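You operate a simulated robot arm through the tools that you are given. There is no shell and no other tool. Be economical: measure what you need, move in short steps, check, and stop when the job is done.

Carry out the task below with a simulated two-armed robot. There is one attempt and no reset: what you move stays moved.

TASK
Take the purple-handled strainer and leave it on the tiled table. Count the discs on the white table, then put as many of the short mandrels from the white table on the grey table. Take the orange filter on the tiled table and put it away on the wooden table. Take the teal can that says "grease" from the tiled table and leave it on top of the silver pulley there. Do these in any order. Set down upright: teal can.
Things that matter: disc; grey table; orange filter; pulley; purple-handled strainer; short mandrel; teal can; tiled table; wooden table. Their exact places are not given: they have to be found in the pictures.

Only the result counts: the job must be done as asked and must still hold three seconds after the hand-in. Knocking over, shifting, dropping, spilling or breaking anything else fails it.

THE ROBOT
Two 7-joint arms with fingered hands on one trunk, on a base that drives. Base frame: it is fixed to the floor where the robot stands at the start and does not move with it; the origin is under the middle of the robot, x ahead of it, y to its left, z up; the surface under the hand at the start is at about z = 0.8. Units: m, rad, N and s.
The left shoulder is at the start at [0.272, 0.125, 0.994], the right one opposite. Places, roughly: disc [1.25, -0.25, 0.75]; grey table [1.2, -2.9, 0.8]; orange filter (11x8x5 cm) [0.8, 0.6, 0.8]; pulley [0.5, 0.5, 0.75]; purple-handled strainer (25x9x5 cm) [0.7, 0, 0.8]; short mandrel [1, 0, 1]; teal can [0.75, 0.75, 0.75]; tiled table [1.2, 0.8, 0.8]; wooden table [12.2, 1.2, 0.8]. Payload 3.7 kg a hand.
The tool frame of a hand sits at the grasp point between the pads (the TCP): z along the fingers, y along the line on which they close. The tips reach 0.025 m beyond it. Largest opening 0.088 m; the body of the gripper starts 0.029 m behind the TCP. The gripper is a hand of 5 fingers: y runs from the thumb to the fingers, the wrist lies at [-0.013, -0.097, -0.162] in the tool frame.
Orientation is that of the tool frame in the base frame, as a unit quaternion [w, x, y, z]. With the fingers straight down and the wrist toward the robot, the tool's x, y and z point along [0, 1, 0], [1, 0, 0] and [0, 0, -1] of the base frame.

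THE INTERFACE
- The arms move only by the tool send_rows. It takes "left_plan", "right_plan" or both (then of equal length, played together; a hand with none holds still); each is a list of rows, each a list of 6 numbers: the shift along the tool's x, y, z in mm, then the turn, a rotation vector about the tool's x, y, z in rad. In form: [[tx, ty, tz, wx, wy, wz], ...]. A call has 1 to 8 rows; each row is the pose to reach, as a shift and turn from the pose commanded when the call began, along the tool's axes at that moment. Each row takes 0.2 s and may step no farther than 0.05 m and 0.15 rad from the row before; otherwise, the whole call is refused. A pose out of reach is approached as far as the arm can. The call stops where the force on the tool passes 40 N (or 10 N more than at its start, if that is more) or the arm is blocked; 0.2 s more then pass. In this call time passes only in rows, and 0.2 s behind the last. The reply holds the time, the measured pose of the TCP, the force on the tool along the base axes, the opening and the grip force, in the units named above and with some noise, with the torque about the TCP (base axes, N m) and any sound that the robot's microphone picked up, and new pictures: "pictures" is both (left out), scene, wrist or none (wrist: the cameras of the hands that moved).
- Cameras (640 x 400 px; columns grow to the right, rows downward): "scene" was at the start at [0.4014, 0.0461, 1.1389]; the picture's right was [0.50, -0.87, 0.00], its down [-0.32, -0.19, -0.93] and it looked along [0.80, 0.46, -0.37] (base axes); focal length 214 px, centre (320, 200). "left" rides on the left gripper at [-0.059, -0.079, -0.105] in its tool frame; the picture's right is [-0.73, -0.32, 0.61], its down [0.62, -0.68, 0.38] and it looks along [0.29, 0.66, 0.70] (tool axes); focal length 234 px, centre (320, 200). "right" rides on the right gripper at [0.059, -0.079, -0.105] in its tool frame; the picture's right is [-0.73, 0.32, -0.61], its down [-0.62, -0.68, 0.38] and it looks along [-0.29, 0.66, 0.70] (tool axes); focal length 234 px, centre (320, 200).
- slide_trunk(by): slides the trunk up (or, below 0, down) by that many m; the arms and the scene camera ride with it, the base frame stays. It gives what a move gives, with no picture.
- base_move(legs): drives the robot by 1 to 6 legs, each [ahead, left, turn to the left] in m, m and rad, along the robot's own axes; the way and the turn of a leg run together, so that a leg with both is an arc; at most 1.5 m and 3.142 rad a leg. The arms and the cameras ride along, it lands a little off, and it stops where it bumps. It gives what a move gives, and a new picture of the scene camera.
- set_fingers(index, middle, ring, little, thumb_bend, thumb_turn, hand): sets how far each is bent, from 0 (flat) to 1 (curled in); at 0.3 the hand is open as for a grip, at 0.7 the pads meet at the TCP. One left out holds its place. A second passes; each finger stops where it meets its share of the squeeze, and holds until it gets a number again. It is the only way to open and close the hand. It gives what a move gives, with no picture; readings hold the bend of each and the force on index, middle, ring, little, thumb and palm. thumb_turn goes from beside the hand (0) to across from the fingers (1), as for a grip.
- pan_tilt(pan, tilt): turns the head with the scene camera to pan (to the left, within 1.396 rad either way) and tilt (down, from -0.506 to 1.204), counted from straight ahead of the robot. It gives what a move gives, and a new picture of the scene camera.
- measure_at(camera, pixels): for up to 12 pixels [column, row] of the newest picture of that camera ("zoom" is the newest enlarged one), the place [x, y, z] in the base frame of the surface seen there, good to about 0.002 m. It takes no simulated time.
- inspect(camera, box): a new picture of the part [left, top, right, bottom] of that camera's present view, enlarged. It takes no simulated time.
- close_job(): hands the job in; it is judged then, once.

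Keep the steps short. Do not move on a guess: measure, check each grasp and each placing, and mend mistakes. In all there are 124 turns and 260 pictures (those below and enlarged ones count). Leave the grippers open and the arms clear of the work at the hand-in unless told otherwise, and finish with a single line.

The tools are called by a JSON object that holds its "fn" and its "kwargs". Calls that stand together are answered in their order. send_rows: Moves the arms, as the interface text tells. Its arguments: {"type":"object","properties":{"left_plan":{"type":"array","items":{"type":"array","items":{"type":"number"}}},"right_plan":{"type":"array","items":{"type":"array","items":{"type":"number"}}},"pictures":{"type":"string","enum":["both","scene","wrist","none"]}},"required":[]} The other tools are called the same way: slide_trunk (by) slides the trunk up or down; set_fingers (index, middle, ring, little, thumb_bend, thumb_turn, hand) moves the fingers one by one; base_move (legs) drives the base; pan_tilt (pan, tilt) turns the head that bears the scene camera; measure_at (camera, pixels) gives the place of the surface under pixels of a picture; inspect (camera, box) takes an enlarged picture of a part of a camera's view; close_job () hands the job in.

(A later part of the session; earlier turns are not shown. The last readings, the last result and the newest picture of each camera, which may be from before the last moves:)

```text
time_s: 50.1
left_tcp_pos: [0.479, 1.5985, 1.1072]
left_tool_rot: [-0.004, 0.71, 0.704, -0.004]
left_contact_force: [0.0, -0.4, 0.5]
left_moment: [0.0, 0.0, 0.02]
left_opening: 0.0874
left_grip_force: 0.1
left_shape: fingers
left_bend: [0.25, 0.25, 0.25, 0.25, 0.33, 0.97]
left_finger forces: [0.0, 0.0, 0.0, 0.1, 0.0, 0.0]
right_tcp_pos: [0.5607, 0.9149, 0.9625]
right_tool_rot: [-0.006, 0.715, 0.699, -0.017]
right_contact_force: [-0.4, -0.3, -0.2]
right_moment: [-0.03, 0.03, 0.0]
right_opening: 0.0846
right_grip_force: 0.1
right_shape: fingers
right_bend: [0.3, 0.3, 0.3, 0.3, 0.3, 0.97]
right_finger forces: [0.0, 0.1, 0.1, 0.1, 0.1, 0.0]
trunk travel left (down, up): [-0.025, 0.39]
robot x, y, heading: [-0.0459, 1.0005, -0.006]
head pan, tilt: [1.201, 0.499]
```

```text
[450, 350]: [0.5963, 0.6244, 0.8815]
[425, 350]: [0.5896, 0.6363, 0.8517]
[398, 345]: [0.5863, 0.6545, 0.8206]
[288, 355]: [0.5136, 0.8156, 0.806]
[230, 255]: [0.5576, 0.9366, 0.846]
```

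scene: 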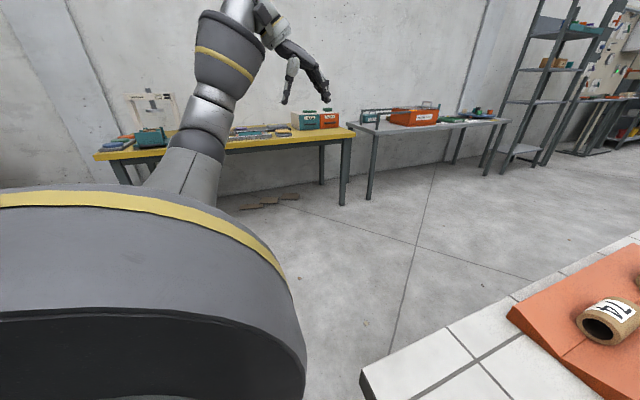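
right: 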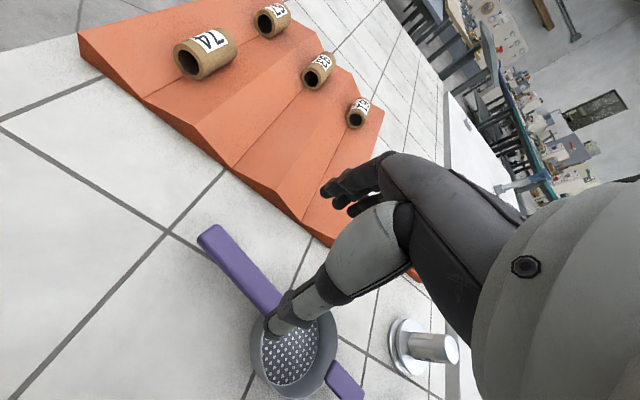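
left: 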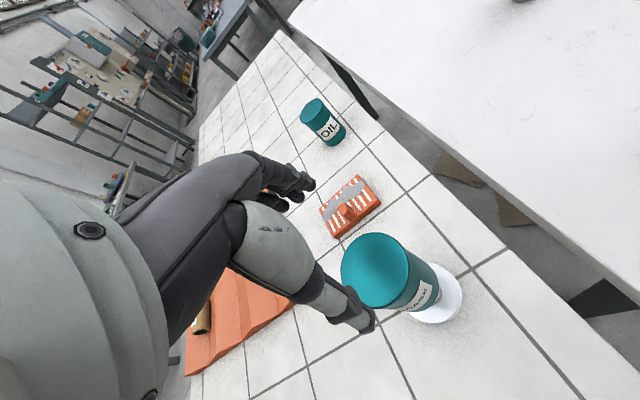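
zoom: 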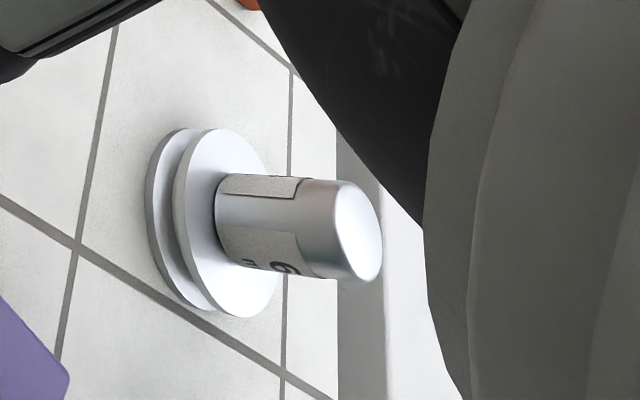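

The can is no longer on the hub. I need a view: try turning the head right.

{"fn": "pan_tilt", "kwargs": {"pan": -0.3, "tilt": 0.55}}

```text
time_s: 51.7
left_tcp_pos: [0.4771, 1.5985, 1.1073]
left_tool_rot: [-0.004, 0.711, 0.704, -0.003]
left_contact_force: [-0.1, -0.8, 0.1]
left_moment: [0.02, -0.03, 0.0]
left_opening: 0.088
left_grip_force: 0.1
left_shape: fingers
left_bend: [0.25, 0.25, 0.25, 0.25, 0.33, 0.97]
left_finger forces: [0.0, 0.1, 0.1, 0.1, 0.1, 0.0]
right_tcp_pos: [0.5592, 0.9142, 0.9661]
right_tool_rot: [-0.006, 0.716, 0.697, -0.014]
right_contact_force: [0.1, 0.3, 0.9]
right_moment: [0.0, -0.03, 0.01]
right_opening: 0.0844
right_grip_force: 0.1
right_shape: fingers
right_bend: [0.3, 0.3, 0.3, 0.3, 0.3, 0.97]
right_finger forces: [0.1, 0.0, 0.1, 0.0, 0.0, 0.1]
trunk travel left (down, up): [-0.025, 0.39]
robot x, y, heading: [-0.0441, 1.0005, -0.008]
head pan, tilt: [-0.3, 0.55]
```

scene: 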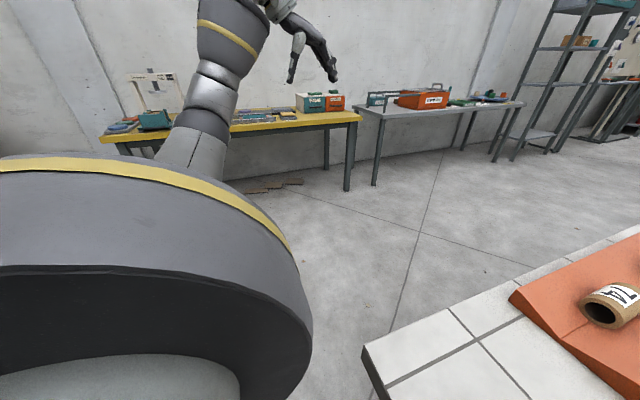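

Blocked. Drive the base straight back 0.6 m away from the table, then rearrange the right arm.

{"fn": "base_move", "kwargs": {"legs": [[-0.6, 0, 0]]}}

{"fn": "send_rows", "kwargs": {"right_plan": [[-40, 20, -5, 0, 0, 0], [-80, 40, -10, 0, 0, 0], [-120, 60, -15, 0, 0, 0], [-160, 70, -20, 0, 0, 0], [-200, 80, -25, 0, 0, 0], [-240, 80, -25, 0, 0, 0]], "pictures": "both"}}

```text
time_s: 55.1
left_tcp_pos: [-0.1234, 1.605, 1.1078]
left_tool_rot: [-0.003, 0.709, 0.706, -0.004]
left_contact_force: [-0.9, 0.3, -0.7]
left_moment: [0.01, -0.01, 0.0]
left_opening: 0.0879
left_grip_force: 0.1
left_shape: fingers
left_bend: [0.25, 0.25, 0.25, 0.25, 0.33, 0.97]
left_finger forces: [0.0, 0.0, 0.0, 0.0, 0.0, 0.1]
right_tcp_pos: [-0.0353, 0.9208, 0.9674]
right_tool_rot: [-0.007, 0.716, 0.698, -0.011]
right_contact_force: [0.9, 0.2, 0.6]
right_moment: [-0.01, 0.01, 0.04]
right_opening: 0.0846
right_grip_force: 0.0
right_shape: fingers
right_bend: [0.3, 0.3, 0.3, 0.3, 0.3, 0.97]
right_finger forces: [0.1, 0.0, 0.0, 0.1, 0.0, 0.0]
trunk travel left (down, up): [-0.025, 0.39]
robot x, y, heading: [-0.6417, 1.0081, -0.001]
head pan, tilt: [-0.3, 0.55]
```

scene: 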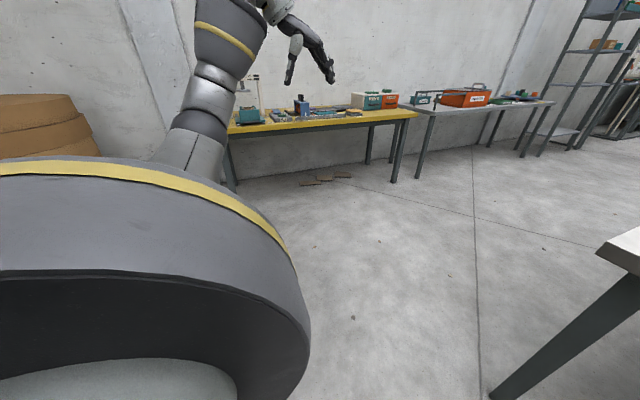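

```text
time_s: 56.5
left_tcp_pos: [-0.1231, 1.6042, 1.1077]
left_tool_rot: [-0.003, 0.708, 0.706, -0.004]
left_contact_force: [-0.5, 0.0, -1.0]
left_moment: [0.02, 0.0, 0.0]
left_opening: 0.0879
left_grip_force: 0.0
left_shape: fingers
left_bend: [0.25, 0.25, 0.25, 0.25, 0.33, 0.97]
left_finger forces: [0.0, 0.0, 0.0, 0.1, 0.0, 0.0]
right_tcp_pos: [0.0373, 0.6783, 0.9919]
right_tool_rot: [-0.006, 0.716, 0.698, -0.011]
right_contact_force: [0.2, 0.5, 0.3]
right_moment: [0.0, 0.0, -0.03]
right_opening: 0.0847
right_grip_force: 0.1
right_shape: fingers
right_bend: [0.3, 0.3, 0.3, 0.3, 0.3, 0.97]
right_finger forces: [0.0, 0.0, 0.0, 0.0, 0.0, 0.0]
trunk travel left (down, up): [-0.025, 0.39]
robot x, y, heading: [-0.6414, 1.0033, -0.002]
head pan, tilt: [-0.3, 0.55]
```

scene: 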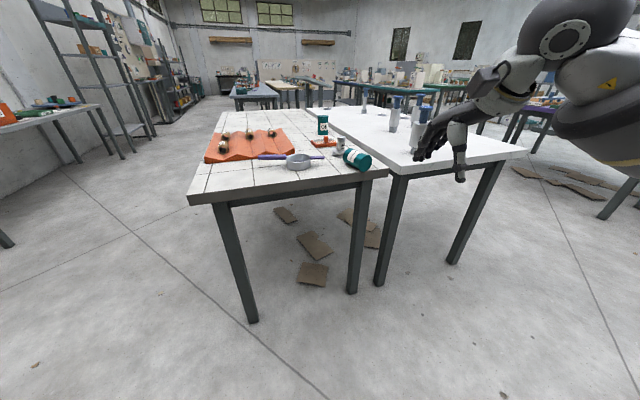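
right: 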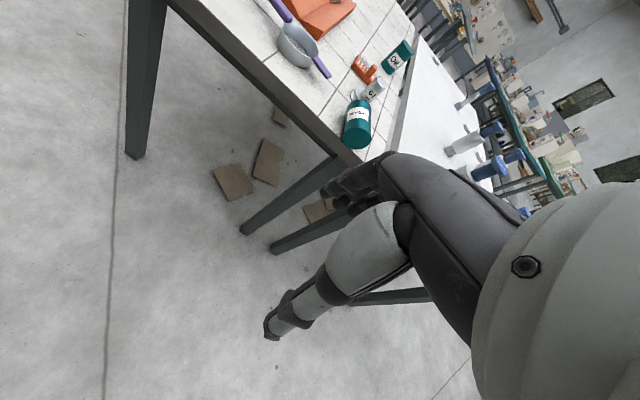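

Head free. The can is lying on its side at (357,158), still on the tiled table. Zoom and measure.

{"fn": "inspect", "kwargs": {"camera": "scene", "box": [240, 90, 480, 190]}}

{"fn": "measure_at", "kwargs": {"camera": "scene", "pixels": [[364, 161], [350, 155], [357, 152], [358, 166], [340, 138], [340, 150], [323, 119], [417, 125], [395, 100], [301, 160]]}}

```text
2.67 times, centred on (360, 140) of scene
```

zoom: 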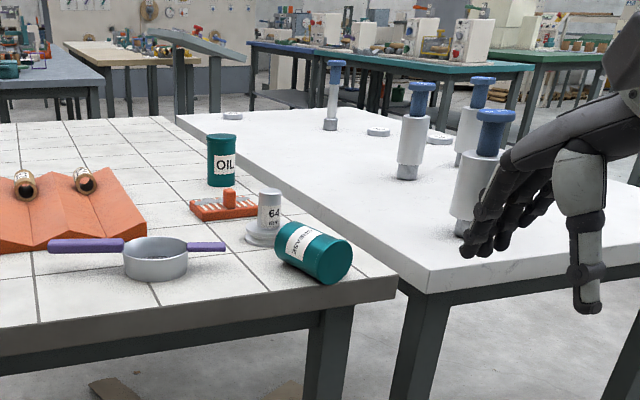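

```text
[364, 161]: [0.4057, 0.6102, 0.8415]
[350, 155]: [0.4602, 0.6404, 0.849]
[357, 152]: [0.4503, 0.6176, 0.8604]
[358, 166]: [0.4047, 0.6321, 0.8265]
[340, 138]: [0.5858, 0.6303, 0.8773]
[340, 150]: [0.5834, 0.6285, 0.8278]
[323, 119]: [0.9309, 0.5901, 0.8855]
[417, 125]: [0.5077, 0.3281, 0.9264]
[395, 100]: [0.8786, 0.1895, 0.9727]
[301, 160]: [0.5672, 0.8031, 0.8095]
```

Can lies on its side on the tiled table near its front edge; mandrels are all upright. I'll fix the can last. The right hand is nicely placed for the filter: drive forward 0.62 m.

{"fn": "base_move", "kwargs": {"legs": [[0.62, 0, 0]]}}

{"fn": "inspect", "kwargs": {"camera": "right", "box": [0, 0, 640, 400]}}

```text
time_s: 59.9
left_tcp_pos: [0.4893, 1.5976, 1.1077]
left_tool_rot: [-0.004, 0.71, 0.704, -0.004]
left_contact_force: [-0.2, -0.1, 0.0]
left_moment: [0.06, -0.02, -0.03]
left_opening: 0.0879
left_grip_force: 0.2
left_shape: fingers
left_bend: [0.25, 0.25, 0.25, 0.25, 0.33, 0.97]
left_finger forces: [0.1, 0.0, 0.0, 0.1, 0.1, 0.0]
right_tcp_pos: [0.6449, 0.6702, 0.9916]
right_tool_rot: [-0.007, 0.719, 0.695, -0.01]
right_contact_force: [-0.5, 0.6, 0.6]
right_moment: [-0.01, 0.0, -0.02]
right_opening: 0.0845
right_grip_force: 0.1
right_shape: fingers
right_bend: [0.3, 0.3, 0.3, 0.3, 0.3, 0.97]
right_finger forces: [0.0, 0.0, 0.1, 0.0, 0.0, 0.1]
trunk travel left (down, up): [-0.025, 0.39]
robot x, y, heading: [-0.0317, 1.0005, -0.006]
head pan, tilt: [-0.3, 0.55]
```

scene: 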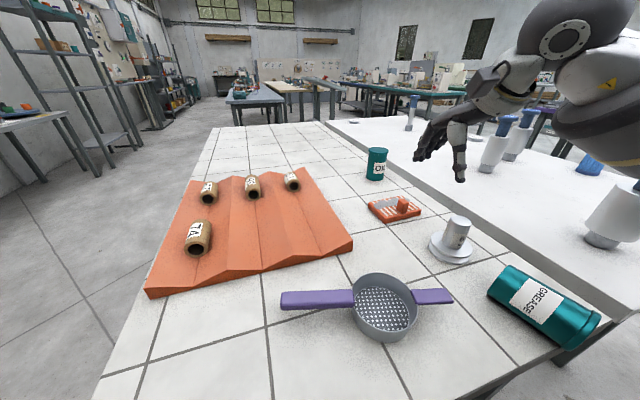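

```text
1.00 times, centred on (320, 200) of right (not enlarged: the box is as wide or as high as the picture)
```

zoom: 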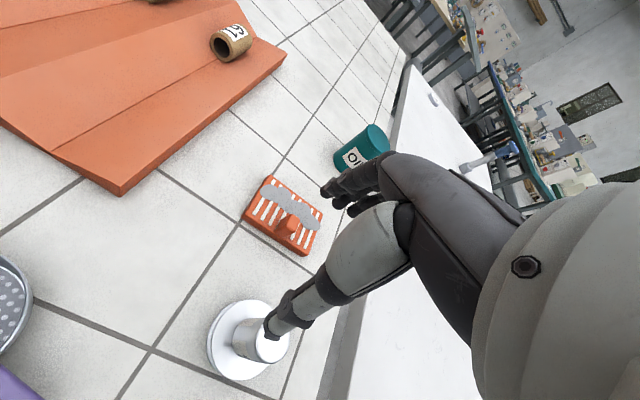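

Good view. Measure the knob, pulley, can, mandrel.

{"fn": "measure_at", "kwargs": {"camera": "scene", "pixels": [[403, 205], [398, 202], [408, 212], [446, 220], [470, 222], [459, 215], [502, 275], [585, 328], [540, 285], [376, 150], [605, 240], [452, 260]]}}

{"fn": "measure_at", "kwargs": {"camera": "right", "pixels": [[287, 218], [280, 222], [296, 222], [287, 230], [265, 180], [320, 212], [247, 218], [300, 253]]}}

```text
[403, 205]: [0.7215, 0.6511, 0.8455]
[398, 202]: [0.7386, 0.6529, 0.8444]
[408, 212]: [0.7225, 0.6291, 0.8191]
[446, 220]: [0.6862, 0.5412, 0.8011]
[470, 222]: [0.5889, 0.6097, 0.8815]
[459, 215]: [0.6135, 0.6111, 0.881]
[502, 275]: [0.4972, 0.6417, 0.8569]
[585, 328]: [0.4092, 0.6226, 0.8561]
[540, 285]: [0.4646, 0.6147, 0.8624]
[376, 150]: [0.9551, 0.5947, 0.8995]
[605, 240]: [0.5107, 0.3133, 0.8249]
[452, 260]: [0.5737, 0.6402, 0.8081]
```

```text
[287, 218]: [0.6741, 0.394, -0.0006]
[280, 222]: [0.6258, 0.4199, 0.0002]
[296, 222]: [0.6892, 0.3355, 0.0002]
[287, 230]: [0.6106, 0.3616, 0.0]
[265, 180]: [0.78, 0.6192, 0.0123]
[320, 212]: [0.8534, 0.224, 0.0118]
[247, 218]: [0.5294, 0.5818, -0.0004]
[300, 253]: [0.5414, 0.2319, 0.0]
```

{"fn": "measure_at", "kwargs": {"camera": "zoom", "pixels": [[287, 218], [280, 222], [294, 225], [287, 230], [270, 178], [320, 212], [247, 215], [303, 253]]}}

```text
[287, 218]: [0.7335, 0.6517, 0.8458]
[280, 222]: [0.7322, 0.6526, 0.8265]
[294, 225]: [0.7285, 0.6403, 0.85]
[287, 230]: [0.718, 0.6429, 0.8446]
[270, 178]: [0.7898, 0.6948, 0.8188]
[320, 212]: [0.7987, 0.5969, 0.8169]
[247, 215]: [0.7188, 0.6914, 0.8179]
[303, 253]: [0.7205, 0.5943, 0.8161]
```

Knob centre ≈(0.727,0.643). Move the right hand over it.

{"fn": "send_rows", "kwargs": {"right_plan": [[-8, 30, 10, -0.008, 0, -0.01], [-16, 60, 25, -0.016, 0.002, -0.02], [-23.6, 87, 50, -0.024, 0.004, -0.034], [-23.6, 87, 85, -0.024, 0.004, -0.034], [-23.6, 87, 100, -0.024, 0.004, -0.034], [-23.6, 87, 100, -0.024, 0.004, -0.034]], "pictures": "both"}}

```text
time_s: 61.3
left_tcp_pos: [0.4888, 1.5978, 1.1071]
left_tool_rot: [-0.004, 0.71, 0.704, -0.004]
left_contact_force: [-0.3, 0.3, -0.1]
left_moment: [0.01, 0.03, 0.02]
left_opening: 0.0879
left_grip_force: 0.1
left_shape: fingers
left_bend: [0.25, 0.25, 0.25, 0.25, 0.33, 0.97]
left_finger forces: [0.0, 0.1, 0.0, 0.0, 0.0, 0.0]
right_tcp_pos: [0.7293, 0.6435, 0.8909]
right_tool_rot: [0.0, 0.705, 0.709, 0.0]
right_contact_force: [-0.2, -0.3, 0.4]
right_moment: [0.01, -0.01, -0.02]
right_opening: 0.0846
right_grip_force: 0.0
right_shape: fingers
right_bend: [0.3, 0.3, 0.3, 0.3, 0.3, 0.97]
right_finger forces: [0.0, 0.0, 0.0, 0.0, 0.0, 0.1]
trunk travel left (down, up): [-0.025, 0.39]
robot x, y, heading: [-0.0343, 1.0017, -0.013]
head pan, tilt: [-0.3, 0.55]
```

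scene: 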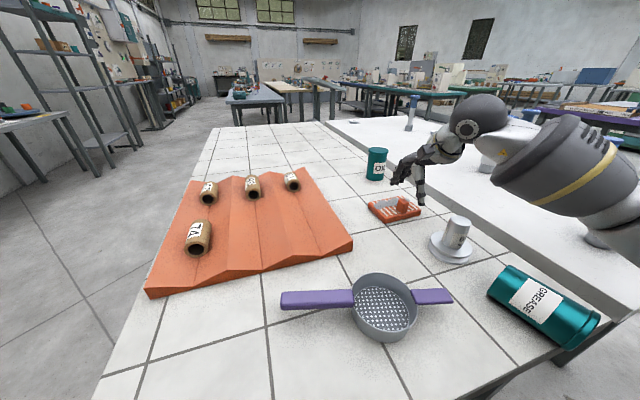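
right: 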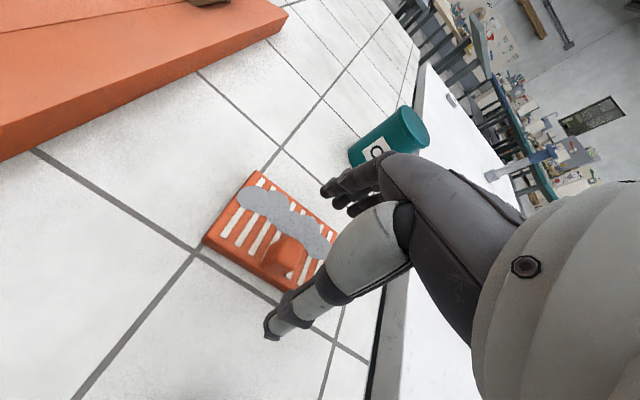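

The right elbow has dropped low near the 72 mandrel. Check its position.

{"fn": "measure_at", "kwargs": {"camera": "scene", "pixels": [[570, 160], [590, 215], [510, 180], [630, 225], [540, 160], [598, 240], [492, 160], [570, 125]]}}

{"fn": "inspect", "kwargs": {"camera": "scene", "box": [360, 80, 640, 280]}}

```text
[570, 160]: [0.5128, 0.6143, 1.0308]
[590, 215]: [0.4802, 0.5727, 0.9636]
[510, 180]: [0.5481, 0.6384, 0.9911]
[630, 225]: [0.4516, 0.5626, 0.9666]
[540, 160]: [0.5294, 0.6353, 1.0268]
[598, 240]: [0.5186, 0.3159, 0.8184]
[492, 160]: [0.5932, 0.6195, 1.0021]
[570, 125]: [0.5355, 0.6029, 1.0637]
```

```text
2.00 times, centred on (500, 180) of scene
```

zoom: 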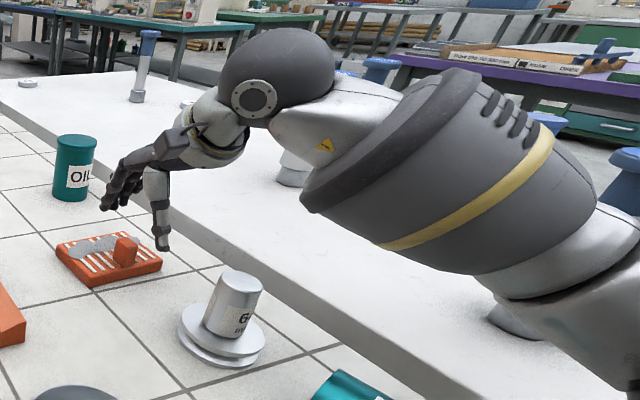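

Forearm is clear of the mandrel. Lower onto the knob and close.

{"fn": "send_rows", "kwargs": {"right_plan": [[0, -1, 20, 0, 0, 0], [0, -1, 39, 0, 0, 0], [0, -1, 39, 0, 0, 0]], "pictures": "wrist"}}

{"fn": "set_fingers", "kwargs": {"hand": "right", "index": 0.75, "middle": 0.75, "ring": 0.75, "little": 0.75, "thumb_bend": 0.75}}

```text
time_s: 62.1
left_tcp_pos: [0.4903, 1.5988, 1.1079]
left_tool_rot: [-0.005, 0.71, 0.704, -0.004]
left_contact_force: [-1.3, 0.1, 0.6]
left_moment: [0.0, -0.03, 0.0]
left_opening: 0.0879
left_grip_force: 0.0
left_shape: fingers
left_bend: [0.25, 0.25, 0.25, 0.25, 0.33, 0.97]
left_finger forces: [0.0, 0.0, 0.0, 0.0, 0.0, 0.1]
right_tcp_pos: [0.7285, 0.6423, 0.8505]
right_tool_rot: [0.0, 0.706, 0.708, -0.001]
right_contact_force: [0.6, 0.2, 0.8]
right_moment: [0.01, 0.03, 0.01]
right_opening: 0.0846
right_grip_force: 0.0
right_shape: fingers
right_bend: [0.3, 0.3, 0.3, 0.3, 0.3, 0.97]
right_finger forces: [0.0, 0.0, 0.1, 0.0, 0.1, 0.0]
trunk travel left (down, up): [-0.025, 0.39]
robot x, y, heading: [-0.0349, 1.0024, -0.012]
head pan, tilt: [-0.3, 0.55]
```

right: 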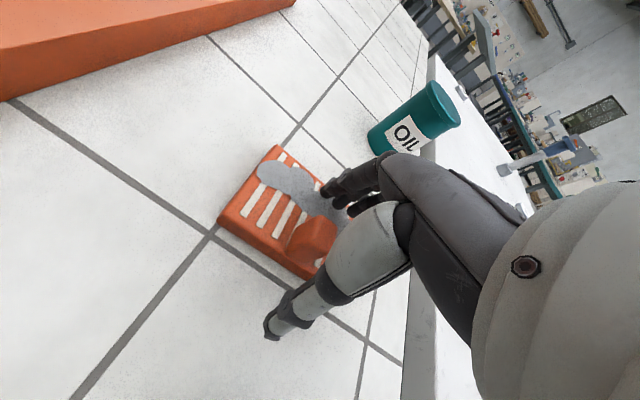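

```text
time_s: 63.1
left_tcp_pos: [0.4895, 1.5974, 1.1077]
left_tool_rot: [-0.004, 0.711, 0.704, -0.004]
left_contact_force: [0.0, 0.5, -0.9]
left_moment: [0.0, 0.0, -0.05]
left_opening: 0.0879
left_grip_force: 0.2
left_shape: fingers
left_bend: [0.25, 0.25, 0.25, 0.25, 0.33, 0.97]
left_finger forces: [0.0, 0.0, 0.0, 0.1, 0.1, 0.1]
right_tcp_pos: [0.729, 0.6415, 0.8509]
right_tool_rot: [0.0, 0.706, 0.709, -0.001]
right_contact_force: [-0.2, -0.4, -0.8]
right_moment: [0.06, 0.06, 0.0]
right_opening: 0.0161
right_grip_force: 11.1
right_shape: fingers
right_bend: [0.6, 0.74, 0.75, 0.75, 0.63, 0.96]
right_finger forces: [7.9, 4.1, 0.0, 0.1, 10.2, 0.1]
trunk travel left (down, up): [-0.025, 0.39]
robot x, y, heading: [-0.0314, 1.0022, -0.007]
head pan, tilt: [-0.3, 0.55]
```

Gripped (11 N). Lift.

{"fn": "send_rows", "kwargs": {"right_plan": [[0, 0, -20, 0, 0, 0], [0, 0, -55, 0, 0, 0], [0, 0, -95, 0, 0, 0], [0, 0, -130, 0, 0, 0]], "pictures": "both"}}

```text
time_s: 64.1
left_tcp_pos: [0.4888, 1.5976, 1.1081]
left_tool_rot: [-0.004, 0.711, 0.703, -0.004]
left_contact_force: [-0.1, -0.9, -0.1]
left_moment: [0.01, 0.0, 0.0]
left_opening: 0.0879
left_grip_force: 0.0
left_shape: fingers
left_bend: [0.25, 0.25, 0.25, 0.25, 0.33, 0.97]
left_finger forces: [0.0, 0.0, 0.0, 0.0, 0.0, 0.0]
right_tcp_pos: [0.7258, 0.6454, 0.9819]
right_tool_rot: [0.0, 0.706, 0.708, -0.001]
right_contact_force: [-0.8, -0.5, -1.7]
right_moment: [0.0, 0.05, -0.03]
right_opening: 0.0166
right_grip_force: 9.8
right_shape: fingers
right_bend: [0.6, 0.74, 0.75, 0.75, 0.63, 0.96]
right_finger forces: [7.8, 2.7, 0.1, 0.1, 9.5, 0.0]
trunk travel left (down, up): [-0.025, 0.39]
robot x, y, heading: [-0.0364, 1.0023, -0.008]
head pan, tilt: [-0.3, 0.55]
```

scene: 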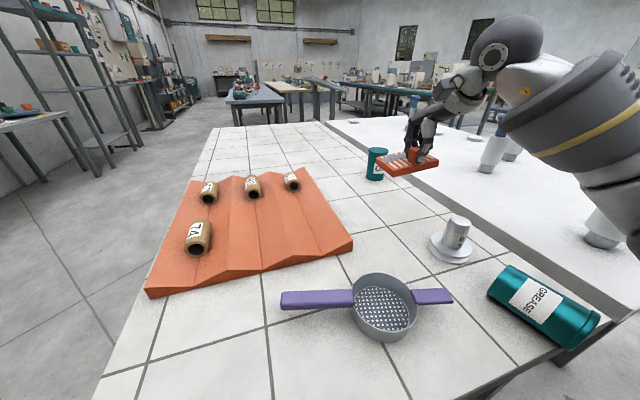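
right: 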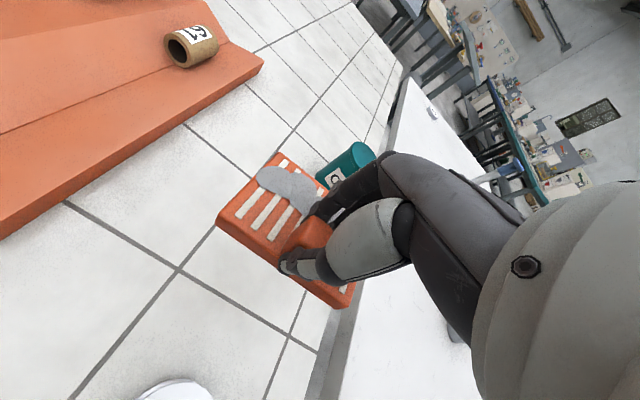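

Filter held. Locate the wooden table and obstacles ahead before driving.

{"fn": "inspect", "kwargs": {"camera": "scene", "box": [180, 50, 380, 150]}}

{"fn": "measure_at", "kwargs": {"camera": "scene", "pixels": [[250, 95], [283, 86], [265, 118], [215, 95], [150, 100], [140, 145], [322, 85], [180, 160], [100, 175], [200, 110], [345, 85], [300, 78]]}}

```text
3.20 times, centred on (280, 100) of scene
```

zoom: 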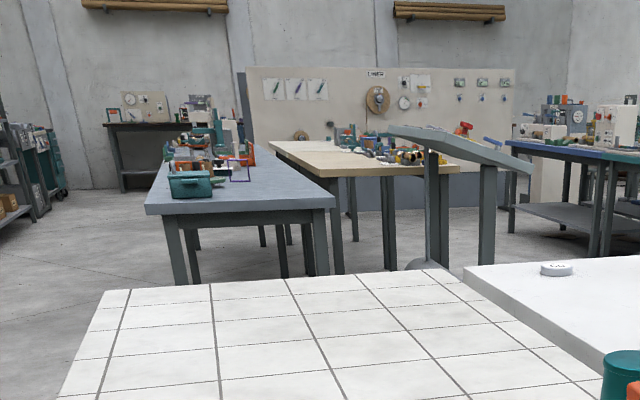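

```text
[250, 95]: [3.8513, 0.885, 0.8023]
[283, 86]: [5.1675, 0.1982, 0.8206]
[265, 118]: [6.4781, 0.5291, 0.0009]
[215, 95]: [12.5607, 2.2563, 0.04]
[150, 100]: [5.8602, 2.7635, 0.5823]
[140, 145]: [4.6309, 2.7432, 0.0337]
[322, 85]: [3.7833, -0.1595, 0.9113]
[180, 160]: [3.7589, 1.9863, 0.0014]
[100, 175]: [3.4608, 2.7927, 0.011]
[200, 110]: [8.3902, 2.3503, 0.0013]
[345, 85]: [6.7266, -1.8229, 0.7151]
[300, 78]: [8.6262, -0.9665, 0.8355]
```

{"fn": "measure_at", "kwargs": {"camera": "zoom", "pixels": [[160, 126], [300, 145], [390, 168], [345, 175], [275, 142], [130, 125], [440, 170], [230, 190], [200, 160], [240, 155], [380, 125], [170, 200]]}}

```text
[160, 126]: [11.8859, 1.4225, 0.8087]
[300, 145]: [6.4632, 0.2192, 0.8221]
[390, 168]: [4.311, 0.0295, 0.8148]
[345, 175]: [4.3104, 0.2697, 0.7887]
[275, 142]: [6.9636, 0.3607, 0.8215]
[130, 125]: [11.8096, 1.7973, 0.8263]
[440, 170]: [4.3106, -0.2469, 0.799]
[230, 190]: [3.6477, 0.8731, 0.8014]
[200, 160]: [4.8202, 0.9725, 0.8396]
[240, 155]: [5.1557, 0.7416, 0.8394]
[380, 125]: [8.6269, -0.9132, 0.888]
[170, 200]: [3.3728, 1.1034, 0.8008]
```

The far table at x≈12, y≈1.5 fits the "wooden table" hint. Back up, strafe to the left corridor (y≈1.8), then go ahead.

{"fn": "base_move", "kwargs": {"legs": [[-0.8, 0, 0], [0, 0.8, 0]]}}

{"fn": "pan_tilt", "kwargs": {"pan": 0.0, "tilt": 0.3}}

```text
time_s: 75.3
left_tcp_pos: [-0.2853, 2.3991, 1.1068]
left_tool_rot: [-0.004, 0.714, 0.7, -0.003]
left_contact_force: [0.3, 0.3, -0.7]
left_moment: [-0.01, 0.01, 0.02]
left_opening: 0.0879
left_grip_force: 0.1
left_shape: fingers
left_bend: [0.25, 0.25, 0.25, 0.25, 0.33, 0.97]
left_finger forces: [0.0, 0.1, 0.0, 0.0, 0.1, 0.0]
right_tcp_pos: [-0.0597, 1.4433, 0.9812]
right_tool_rot: [0.0, 0.71, 0.704, -0.001]
right_contact_force: [-0.9, -0.5, -1.5]
right_moment: [0.01, -0.01, 0.0]
right_opening: 0.0165
right_grip_force: 9.9
right_shape: fingers
right_bend: [0.6, 0.74, 0.75, 0.75, 0.63, 0.96]
right_finger forces: [7.8, 2.6, 0.0, 0.0, 9.5, 0.0]
trunk travel left (down, up): [-0.025, 0.39]
robot x, y, heading: [-0.8137, 1.8097, -0.018]
head pan, tilt: [-0.3, 0.55]
```

scene: 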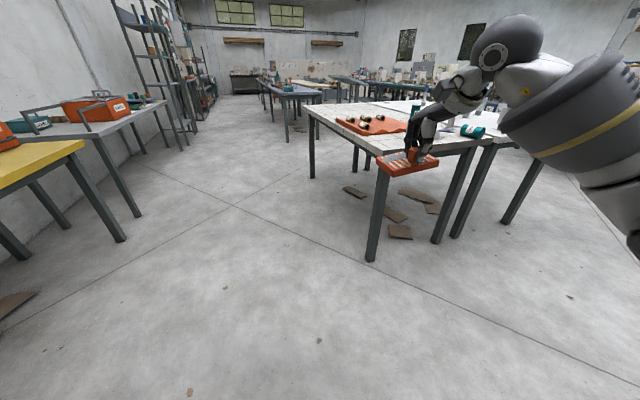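

```text
time_s: 76.1
left_tcp_pos: [-0.2842, 2.3995, 1.1074]
left_tool_rot: [-0.004, 0.714, 0.7, -0.004]
left_contact_force: [0.3, 0.7, 0.6]
left_moment: [0.02, 0.0, 0.0]
left_opening: 0.0881
left_grip_force: 0.1
left_shape: fingers
left_bend: [0.25, 0.25, 0.25, 0.25, 0.33, 0.97]
left_finger forces: [0.1, 0.0, 0.0, 0.1, 0.0, 0.0]
right_tcp_pos: [-0.0596, 1.4438, 0.9814]
right_tool_rot: [0.001, 0.711, 0.703, 0.0]
right_contact_force: [0.1, -0.3, -0.9]
right_moment: [-0.02, 0.0, 0.0]
right_opening: 0.0165
right_grip_force: 9.3
right_shape: fingers
right_bend: [0.6, 0.74, 0.75, 0.75, 0.63, 0.96]
right_finger forces: [7.8, 2.6, 0.0, 0.1, 9.4, 0.0]
trunk travel left (down, up): [-0.025, 0.39]
robot x, y, heading: [-0.816, 1.8096, -0.023]
head pan, tilt: [0.0, 0.3]
```

scene: 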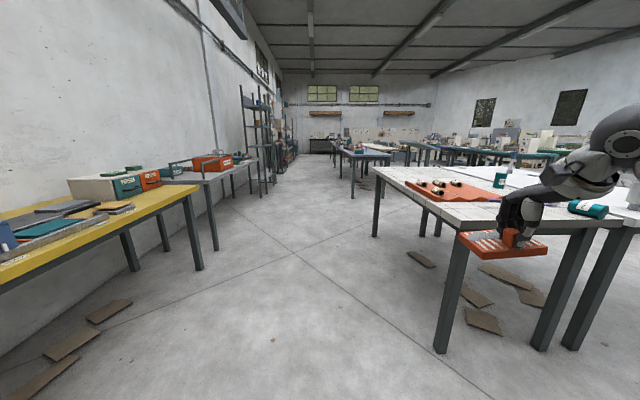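

Pull the left hand in a bit, and measure the shelf distance.

{"fn": "send_rows", "kwargs": {"left_plan": [[-40, 0, 0, 0, 0, 0], [-80, 0, 0, 0, 0, 0], [-120, 0, 0, 0, 0, 0], [-160, 0, 0, 0, 0, 0], [-180, 0, 0, 0, 0, 0]], "pictures": "none"}}

{"fn": "measure_at", "kwargs": {"camera": "scene", "pixels": [[246, 130], [265, 190], [195, 192], [258, 158], [292, 150], [338, 152], [320, 147], [355, 170], [320, 140]]}}

```text
time_s: 77.3
left_tcp_pos: [-0.2891, 2.2202, 1.104]
left_tool_rot: [-0.004, 0.714, 0.7, -0.005]
left_contact_force: [-0.7, -0.1, -0.3]
left_moment: [-0.01, 0.03, 0.02]
left_opening: 0.0879
left_grip_force: 0.2
left_shape: fingers
left_bend: [0.25, 0.25, 0.25, 0.25, 0.33, 0.97]
left_finger forces: [0.0, 0.0, 0.0, 0.1, 0.1, 0.0]
right_tcp_pos: [-0.0599, 1.4432, 0.9799]
right_tool_rot: [0.001, 0.71, 0.704, 0.0]
right_contact_force: [-0.2, -0.2, -0.7]
right_moment: [-0.02, 0.04, 0.0]
right_opening: 0.0164
right_grip_force: 10.6
right_shape: fingers
right_bend: [0.6, 0.74, 0.75, 0.75, 0.63, 0.96]
right_finger forces: [7.9, 2.6, 0.0, 0.0, 9.4, 0.1]
trunk travel left (down, up): [-0.025, 0.39]
robot x, y, heading: [-0.813, 1.8051, -0.019]
head pan, tilt: [0.0, 0.3]
```

```text
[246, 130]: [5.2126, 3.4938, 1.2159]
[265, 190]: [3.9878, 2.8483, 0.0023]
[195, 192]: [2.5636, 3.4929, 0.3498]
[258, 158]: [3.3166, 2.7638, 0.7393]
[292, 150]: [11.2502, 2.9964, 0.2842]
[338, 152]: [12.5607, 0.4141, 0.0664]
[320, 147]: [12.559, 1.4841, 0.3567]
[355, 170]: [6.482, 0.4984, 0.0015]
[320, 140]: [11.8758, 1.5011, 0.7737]
```

Corridor is clear. Drive ahead 9 m with a small heading correction.

{"fn": "base_move", "kwargs": {"legs": [[1.5, 0, 0.02], [1.5, 0, 0], [1.5, 0, 0], [1.5, 0, 0], [1.5, 0, 0], [1.5, 0, 0]]}}

```text
time_s: 108.7
left_tcp_pos: [6.2501, 1.9392, 1.1072]
left_tool_rot: [0.0, 0.734, 0.679, -0.004]
left_contact_force: [0.0, -0.1, -1.0]
left_moment: [-0.01, 0.02, -0.02]
left_opening: 0.0877
left_grip_force: 0.1
left_shape: fingers
left_bend: [0.25, 0.25, 0.25, 0.25, 0.33, 0.97]
left_finger forces: [0.1, 0.0, 0.1, 0.0, 0.0, 0.1]
right_tcp_pos: [6.4302, 1.1386, 0.9684]
right_tool_rot: [-0.011, 0.739, 0.674, -0.017]
right_contact_force: [-0.1, -1.0, -0.7]
right_moment: [0.02, -0.04, -0.01]
right_opening: 0.0165
right_grip_force: 9.5
right_shape: fingers
right_bend: [0.59, 0.75, 0.75, 0.75, 0.63, 0.96]
right_finger forces: [7.9, 2.5, 0.0, 0.0, 9.5, 0.0]
trunk travel left (down, up): [-0.025, 0.39]
robot x, y, heading: [5.708, 1.5561, -0.082]
head pan, tilt: [0.0, 0.3]
stopped in leg 5: the robot was blocked; the commanded pose is now the measured one
```

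scene: 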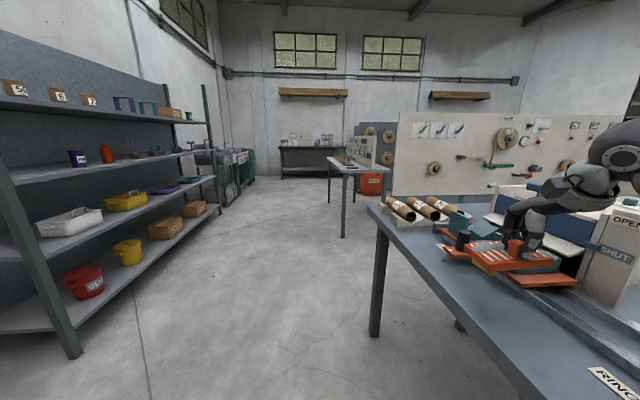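

Drifted right and the right hand met something over the blue-grey table. Look closely.

{"fn": "inspect", "kwargs": {"camera": "scene", "box": [380, 100, 640, 300]}}

{"fn": "inspect", "kwargs": {"camera": "right", "box": [0, 0, 640, 400]}}

```text
2.00 times, centred on (510, 200) of scene
```

zoom: 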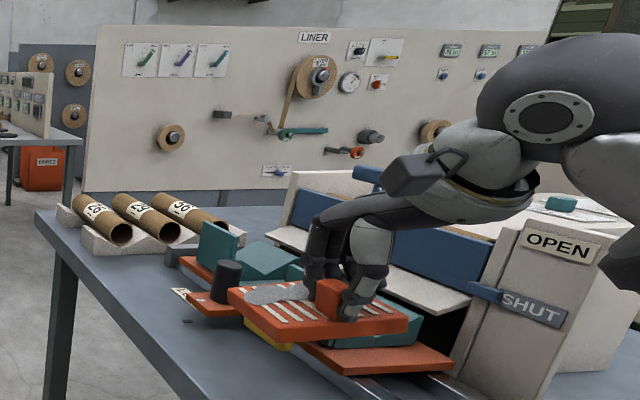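

```text
1.00 times, centred on (320, 200) of right (not enlarged: the box is as wide or as high as the picture)
```

zoom: 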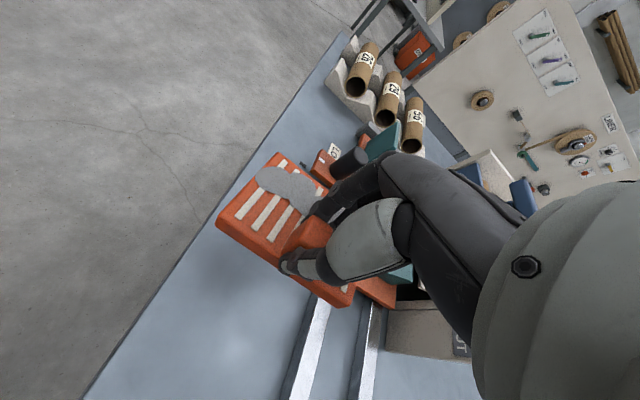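

Back off, raise the trunk, strafe left and straighten.

{"fn": "base_move", "kwargs": {"legs": [[-0.2, 0, 0], [0, 0.35, 0.08]]}}

{"fn": "slide_trunk", "kwargs": {"by": 0.2}}

{"fn": "pan_tilt", "kwargs": {"pan": -0.3, "tilt": 0.4}}

```text
time_s: 113.6
left_tcp_pos: [6.047, 2.3389, 1.104]
left_tool_rot: [-0.005, 0.71, 0.704, -0.005]
left_contact_force: [-0.3, -0.4, -0.5]
left_moment: [-0.01, 0.01, 0.0]
left_opening: 0.0879
left_grip_force: 0.0
left_shape: fingers
left_bend: [0.25, 0.25, 0.25, 0.25, 0.33, 0.97]
left_finger forces: [0.0, 0.1, 0.0, 0.1, 0.1, 0.0]
right_tcp_pos: [6.2827, 1.5554, 0.9596]
right_tool_rot: [-0.015, 0.714, 0.7, -0.017]
right_contact_force: [0.5, -0.7, -0.5]
right_moment: [0.01, 0.05, -0.02]
right_opening: 0.0164
right_grip_force: 9.6
right_shape: fingers
right_bend: [0.59, 0.75, 0.75, 0.75, 0.63, 0.96]
right_finger forces: [7.9, 2.4, 0.0, 0.0, 9.5, 0.0]
trunk travel left (down, up): [-0.025, 0.39]
robot x, y, heading: [5.5242, 1.9189, -0.009]
head pan, tilt: [0.0, 0.3]
```

scene: 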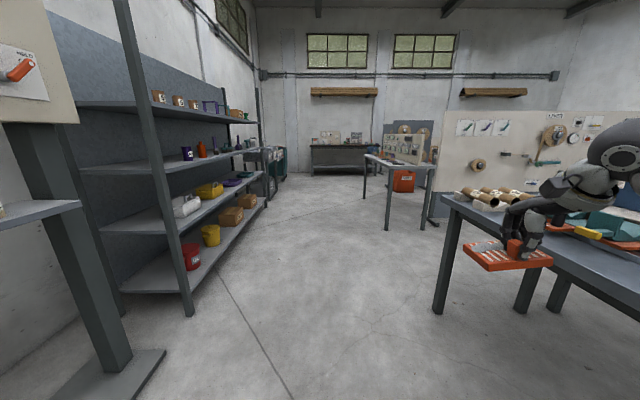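

```text
time_s: 115.8
left_tcp_pos: [6.0485, 2.3406, 1.3029]
left_tool_rot: [-0.005, 0.71, 0.704, -0.005]
left_contact_force: [-1.0, 0.6, 0.9]
left_moment: [0.01, 0.01, 0.0]
left_opening: 0.088
left_grip_force: 0.0
left_shape: fingers
left_bend: [0.25, 0.25, 0.25, 0.25, 0.33, 0.97]
left_finger forces: [0.1, 0.1, 0.0, 0.0, 0.0, 0.0]
right_tcp_pos: [6.2841, 1.5556, 1.1579]
right_tool_rot: [-0.015, 0.713, 0.701, -0.019]
right_contact_force: [0.0, -0.9, -1.0]
right_moment: [0.02, 0.0, 0.0]
right_opening: 0.0164
right_grip_force: 9.4
right_shape: fingers
right_bend: [0.59, 0.75, 0.75, 0.75, 0.63, 0.96]
right_finger forces: [7.8, 2.4, 0.0, 0.0, 9.2, 0.0]
trunk travel left (down, up): [-0.225, 0.19]
robot x, y, heading: [5.5253, 1.9198, -0.007]
head pan, tilt: [0.0, 0.3]
```

```text
time_s: 116.6
left_tcp_pos: [6.0479, 2.3388, 1.3027]
left_tool_rot: [-0.004, 0.71, 0.704, -0.006]
left_contact_force: [0.9, -0.4, 0.2]
left_moment: [0.0, -0.03, 0.04]
left_opening: 0.0878
left_grip_force: 0.0
left_shape: fingers
left_bend: [0.25, 0.25, 0.25, 0.25, 0.33, 0.97]
left_finger forces: [0.1, 0.0, 0.0, 0.0, 0.0, 0.1]
right_tcp_pos: [6.2809, 1.555, 1.1599]
right_tool_rot: [-0.015, 0.714, 0.7, -0.017]
right_contact_force: [-0.7, -0.2, -0.9]
right_moment: [-0.02, 0.05, 0.01]
right_opening: 0.0165
right_grip_force: 9.4
right_shape: fingers
right_bend: [0.59, 0.75, 0.75, 0.75, 0.63, 0.96]
right_finger forces: [7.7, 2.4, 0.0, 0.0, 9.2, 0.1]
trunk travel left (down, up): [-0.225, 0.19]
robot x, y, heading: [5.526, 1.9258, -0.012]
head pan, tilt: [-0.3, 0.4]
```

scene: 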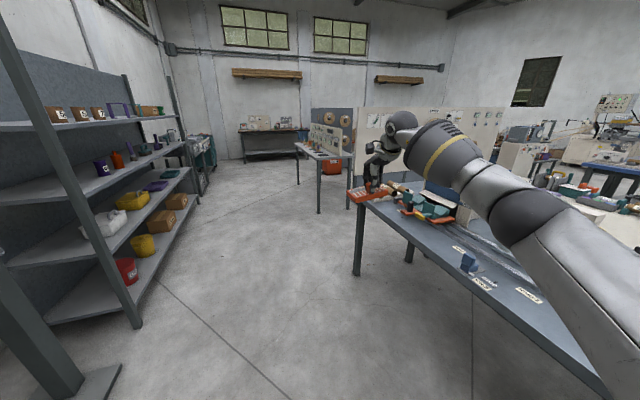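

{"fn": "measure_at", "kwargs": {"camera": "scene", "pixels": [[297, 146], [322, 160], [345, 155], [272, 128], [245, 131], [300, 128], [205, 150], [245, 160], [320, 210], [190, 195]]}}

{"fn": "inspect", "kwargs": {"camera": "scene", "box": [210, 90, 370, 190]}}

```text
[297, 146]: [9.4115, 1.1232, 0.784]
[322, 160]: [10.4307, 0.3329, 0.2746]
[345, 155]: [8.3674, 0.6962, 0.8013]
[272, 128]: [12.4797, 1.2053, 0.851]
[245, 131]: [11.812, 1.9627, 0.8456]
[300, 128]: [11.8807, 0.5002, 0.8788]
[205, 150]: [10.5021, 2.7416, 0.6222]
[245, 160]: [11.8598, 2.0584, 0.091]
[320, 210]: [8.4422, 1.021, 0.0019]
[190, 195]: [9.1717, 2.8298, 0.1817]
```

```text
4.00 times, centred on (290, 140) of scene
```

zoom: 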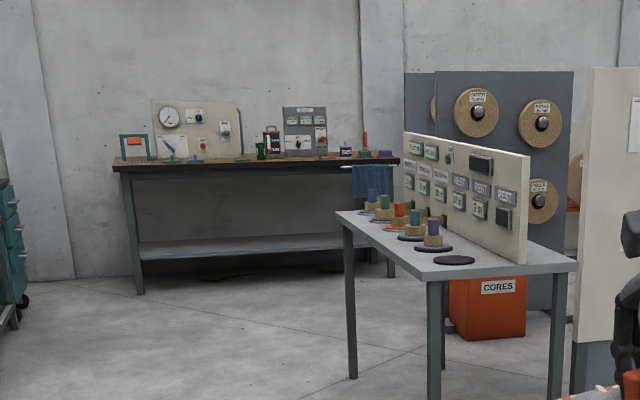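

Far table has a wooden top — the target. Drive ahead 4.5 m, check drift.

{"fn": "base_move", "kwargs": {"legs": [[1.5, 0, 0.012], [1.5, 0, 0.01], [1.5, 0, 0.01]]}}

```text
time_s: 138.1
left_tcp_pos: [10.5568, 2.2448, 1.3039]
left_tool_rot: [-0.004, 0.712, 0.703, -0.006]
left_contact_force: [-1.1, 0.1, 0.0]
left_moment: [0.0, 0.04, 0.02]
left_opening: 0.088
left_grip_force: 0.1
left_shape: fingers
left_bend: [0.25, 0.25, 0.25, 0.25, 0.33, 0.97]
left_finger forces: [0.1, 0.0, 0.0, 0.0, 0.0, 0.1]
right_tcp_pos: [10.7891, 1.459, 1.1594]
right_tool_rot: [-0.015, 0.715, 0.699, -0.017]
right_contact_force: [-0.5, 0.3, -1.0]
right_moment: [-0.01, -0.02, 0.01]
right_opening: 0.0164
right_grip_force: 9.7
right_shape: fingers
right_bend: [0.59, 0.75, 0.75, 0.75, 0.63, 0.96]
right_finger forces: [7.8, 2.3, 0.1, 0.0, 9.2, 0.0]
trunk travel left (down, up): [-0.225, 0.19]
robot x, y, heading: [10.0338, 1.8261, -0.012]
head pan, tilt: [-0.3, 0.4]
```

scene: 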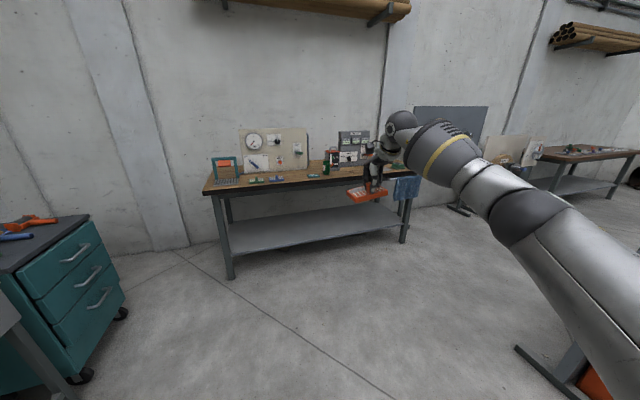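

{"fn": "inspect", "kwargs": {"camera": "scene", "box": [195, 120, 435, 240]}}

{"fn": "measure_at", "kwargs": {"camera": "scene", "pixels": [[206, 190], [300, 183], [300, 178], [340, 178], [230, 185], [350, 183], [405, 172], [270, 183], [320, 186]]}}

```text
2.67 times, centred on (315, 180) of scene
```

zoom: 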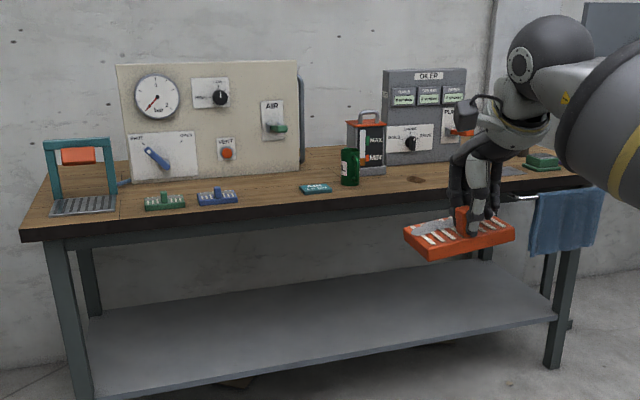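

```text
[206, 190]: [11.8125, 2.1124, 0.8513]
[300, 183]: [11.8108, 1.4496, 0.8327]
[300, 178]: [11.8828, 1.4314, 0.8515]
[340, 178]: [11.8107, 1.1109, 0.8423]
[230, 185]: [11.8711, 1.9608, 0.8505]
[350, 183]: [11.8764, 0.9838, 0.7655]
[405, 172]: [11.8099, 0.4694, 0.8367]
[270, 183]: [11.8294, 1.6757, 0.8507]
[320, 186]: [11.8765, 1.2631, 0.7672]
```

Table top z≈0.851, front edge x≈11.81; free area around y≈0.95 right of the green bottle. Drive there.

{"fn": "base_move", "kwargs": {"legs": [[1.1, 0, 0.012], [0, -0.5, 0]]}}

{"fn": "inspect", "kwargs": {"camera": "right", "box": [0, 0, 640, 400]}}

```text
time_s: 148.3
left_tcp_pos: [11.6661, 1.7281, 1.3026]
left_tool_rot: [-0.005, 0.713, 0.702, -0.005]
left_contact_force: [-0.2, -0.1, 0.6]
left_moment: [0.01, 0.02, -0.01]
left_opening: 0.0881
left_grip_force: 0.1
left_shape: fingers
left_bend: [0.25, 0.25, 0.25, 0.25, 0.33, 0.97]
left_finger forces: [0.0, 0.0, 0.0, 0.1, 0.0, 0.0]
right_tcp_pos: [11.8963, 0.9428, 1.1598]
right_tool_rot: [-0.015, 0.715, 0.699, -0.017]
right_contact_force: [0.7, 0.3, -1.0]
right_moment: [-0.01, 0.02, 0.01]
right_opening: 0.0164
right_grip_force: 9.9
right_shape: fingers
right_bend: [0.59, 0.75, 0.75, 0.75, 0.63, 0.96]
right_finger forces: [7.9, 2.2, 0.0, 0.1, 9.1, 0.0]
trunk travel left (down, up): [-0.225, 0.19]
robot x, y, heading: [11.1421, 1.3153, -0.018]
head pan, tilt: [-0.3, 0.4]
```

scene: 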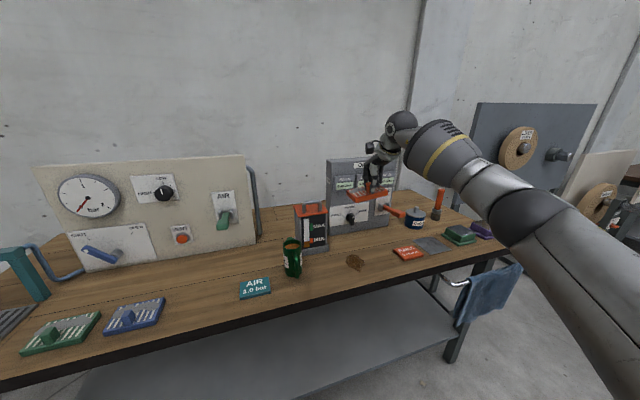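

```text
1.00 times, centred on (320, 200) of right (not enlarged: the box is as wide or as high as the picture)
```

zoom: 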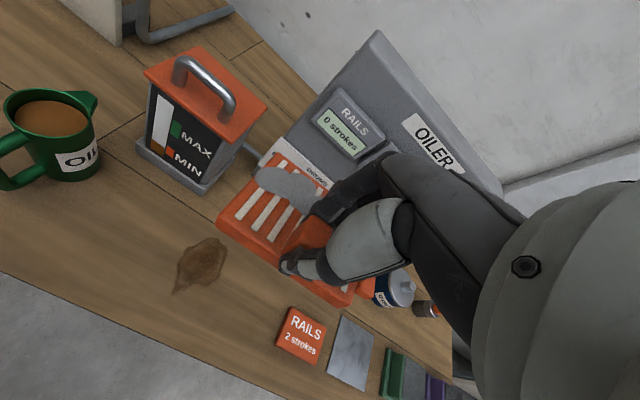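

{"fn": "measure_at", "kwargs": {"camera": "scene", "pixels": [[270, 292], [240, 290], [292, 275], [345, 263], [363, 268], [395, 255], [408, 260], [330, 252], [380, 232], [310, 290], [425, 245], [375, 275]]}}

```text
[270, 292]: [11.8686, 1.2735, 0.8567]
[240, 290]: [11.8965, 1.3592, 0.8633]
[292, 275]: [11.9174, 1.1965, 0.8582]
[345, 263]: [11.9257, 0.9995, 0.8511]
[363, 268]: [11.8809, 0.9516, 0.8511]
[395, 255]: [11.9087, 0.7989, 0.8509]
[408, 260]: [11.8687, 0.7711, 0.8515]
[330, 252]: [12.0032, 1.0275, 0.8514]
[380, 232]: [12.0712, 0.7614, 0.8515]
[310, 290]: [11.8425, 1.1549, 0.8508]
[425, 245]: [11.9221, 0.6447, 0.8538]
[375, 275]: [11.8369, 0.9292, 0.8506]
```

Stain and card to avoid; target filter centre ≈(11.985,0.93). Shift forward, then lower the trunk.

{"fn": "send_rows", "kwargs": {"right_plan": [[-6, 27, 0, -0.015, 0.0, -0.01], [-13, 53, 0, -0.03, 0.0, -0.02], [-13, 53, 0, -0.04, 0.0, -0.025]], "pictures": "none"}}

{"fn": "slide_trunk", "kwargs": {"by": -0.2}}

{"fn": "inspect", "kwargs": {"camera": "right", "box": [0, 0, 640, 400]}}

{"fn": "inspect", "kwargs": {"camera": "scene", "box": [240, 130, 480, 290]}}

```text
time_s: 149.1
left_tcp_pos: [11.6654, 1.7295, 1.3036]
left_tool_rot: [-0.004, 0.712, 0.702, -0.006]
left_contact_force: [-0.4, -0.4, 0.2]
left_moment: [0.0, 0.0, -0.01]
left_opening: 0.0878
left_grip_force: 0.1
left_shape: fingers
left_bend: [0.25, 0.25, 0.25, 0.25, 0.33, 0.97]
left_finger forces: [0.0, 0.0, 0.0, 0.0, 0.0, 0.0]
right_tcp_pos: [11.9143, 0.9385, 1.1599]
right_tool_rot: [-0.012, 0.713, 0.701, -0.014]
right_contact_force: [0.2, 1.2, -1.0]
right_moment: [0.03, 0.02, -0.02]
right_opening: 0.0166
right_grip_force: 9.1
right_shape: fingers
right_bend: [0.59, 0.75, 0.75, 0.75, 0.63, 0.96]
right_finger forces: [7.8, 2.1, 0.0, 0.0, 9.0, 0.1]
right hand out of reach, approached as far as the arm can: row 1, 2, 3
trunk travel left (down, up): [-0.225, 0.19]
robot x, y, heading: [11.1427, 1.3127, -0.008]
head pan, tilt: [-0.3, 0.4]
```

```text
time_s: 151.3
left_tcp_pos: [11.6636, 1.7291, 1.106]
left_tool_rot: [-0.003, 0.711, 0.703, -0.005]
left_contact_force: [0.3, -0.4, 0.8]
left_moment: [0.03, -0.02, -0.01]
left_opening: 0.0881
left_grip_force: 0.0
left_shape: fingers
left_bend: [0.25, 0.25, 0.25, 0.25, 0.33, 0.97]
left_finger forces: [0.0, 0.0, 0.0, 0.0, 0.0, 0.0]
right_tcp_pos: [11.9164, 0.9433, 0.9596]
right_tool_rot: [-0.002, 0.707, 0.707, -0.002]
right_contact_force: [-0.8, 0.4, -0.7]
right_moment: [-0.03, 0.02, -0.02]
right_opening: 0.0162
right_grip_force: 8.9
right_shape: fingers
right_bend: [0.59, 0.75, 0.75, 0.75, 0.63, 0.96]
right_finger forces: [7.7, 1.9, 0.0, 0.1, 8.9, 0.1]
trunk travel left (down, up): [-0.025, 0.39]
robot x, y, heading: [11.1421, 1.3102, -0.014]
head pan, tilt: [-0.3, 0.4]
```

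```text
1.00 times, centred on (320, 200) of right (not enlarged: the box is as wide or as high as the picture)
```

zoom: 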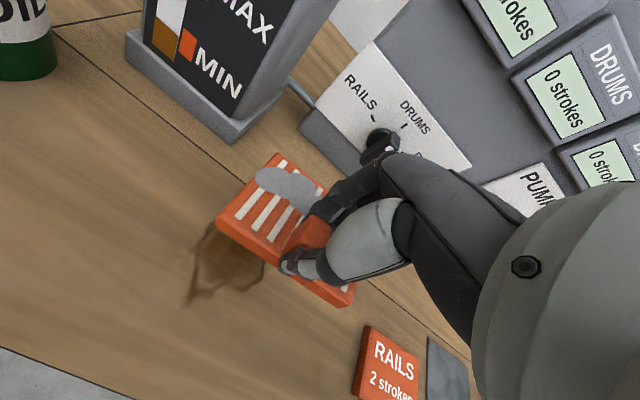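

```text
2.50 times, centred on (360, 210) of scene
```

zoom: 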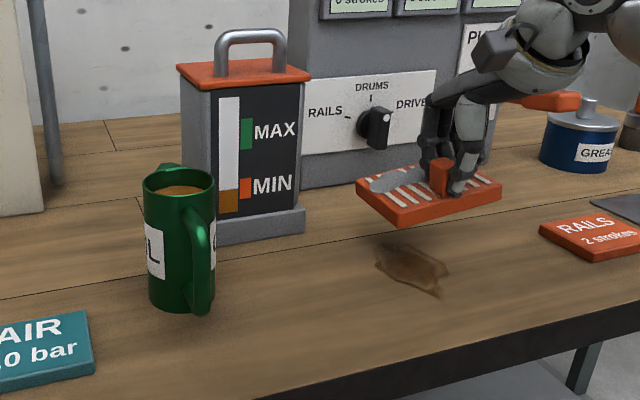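

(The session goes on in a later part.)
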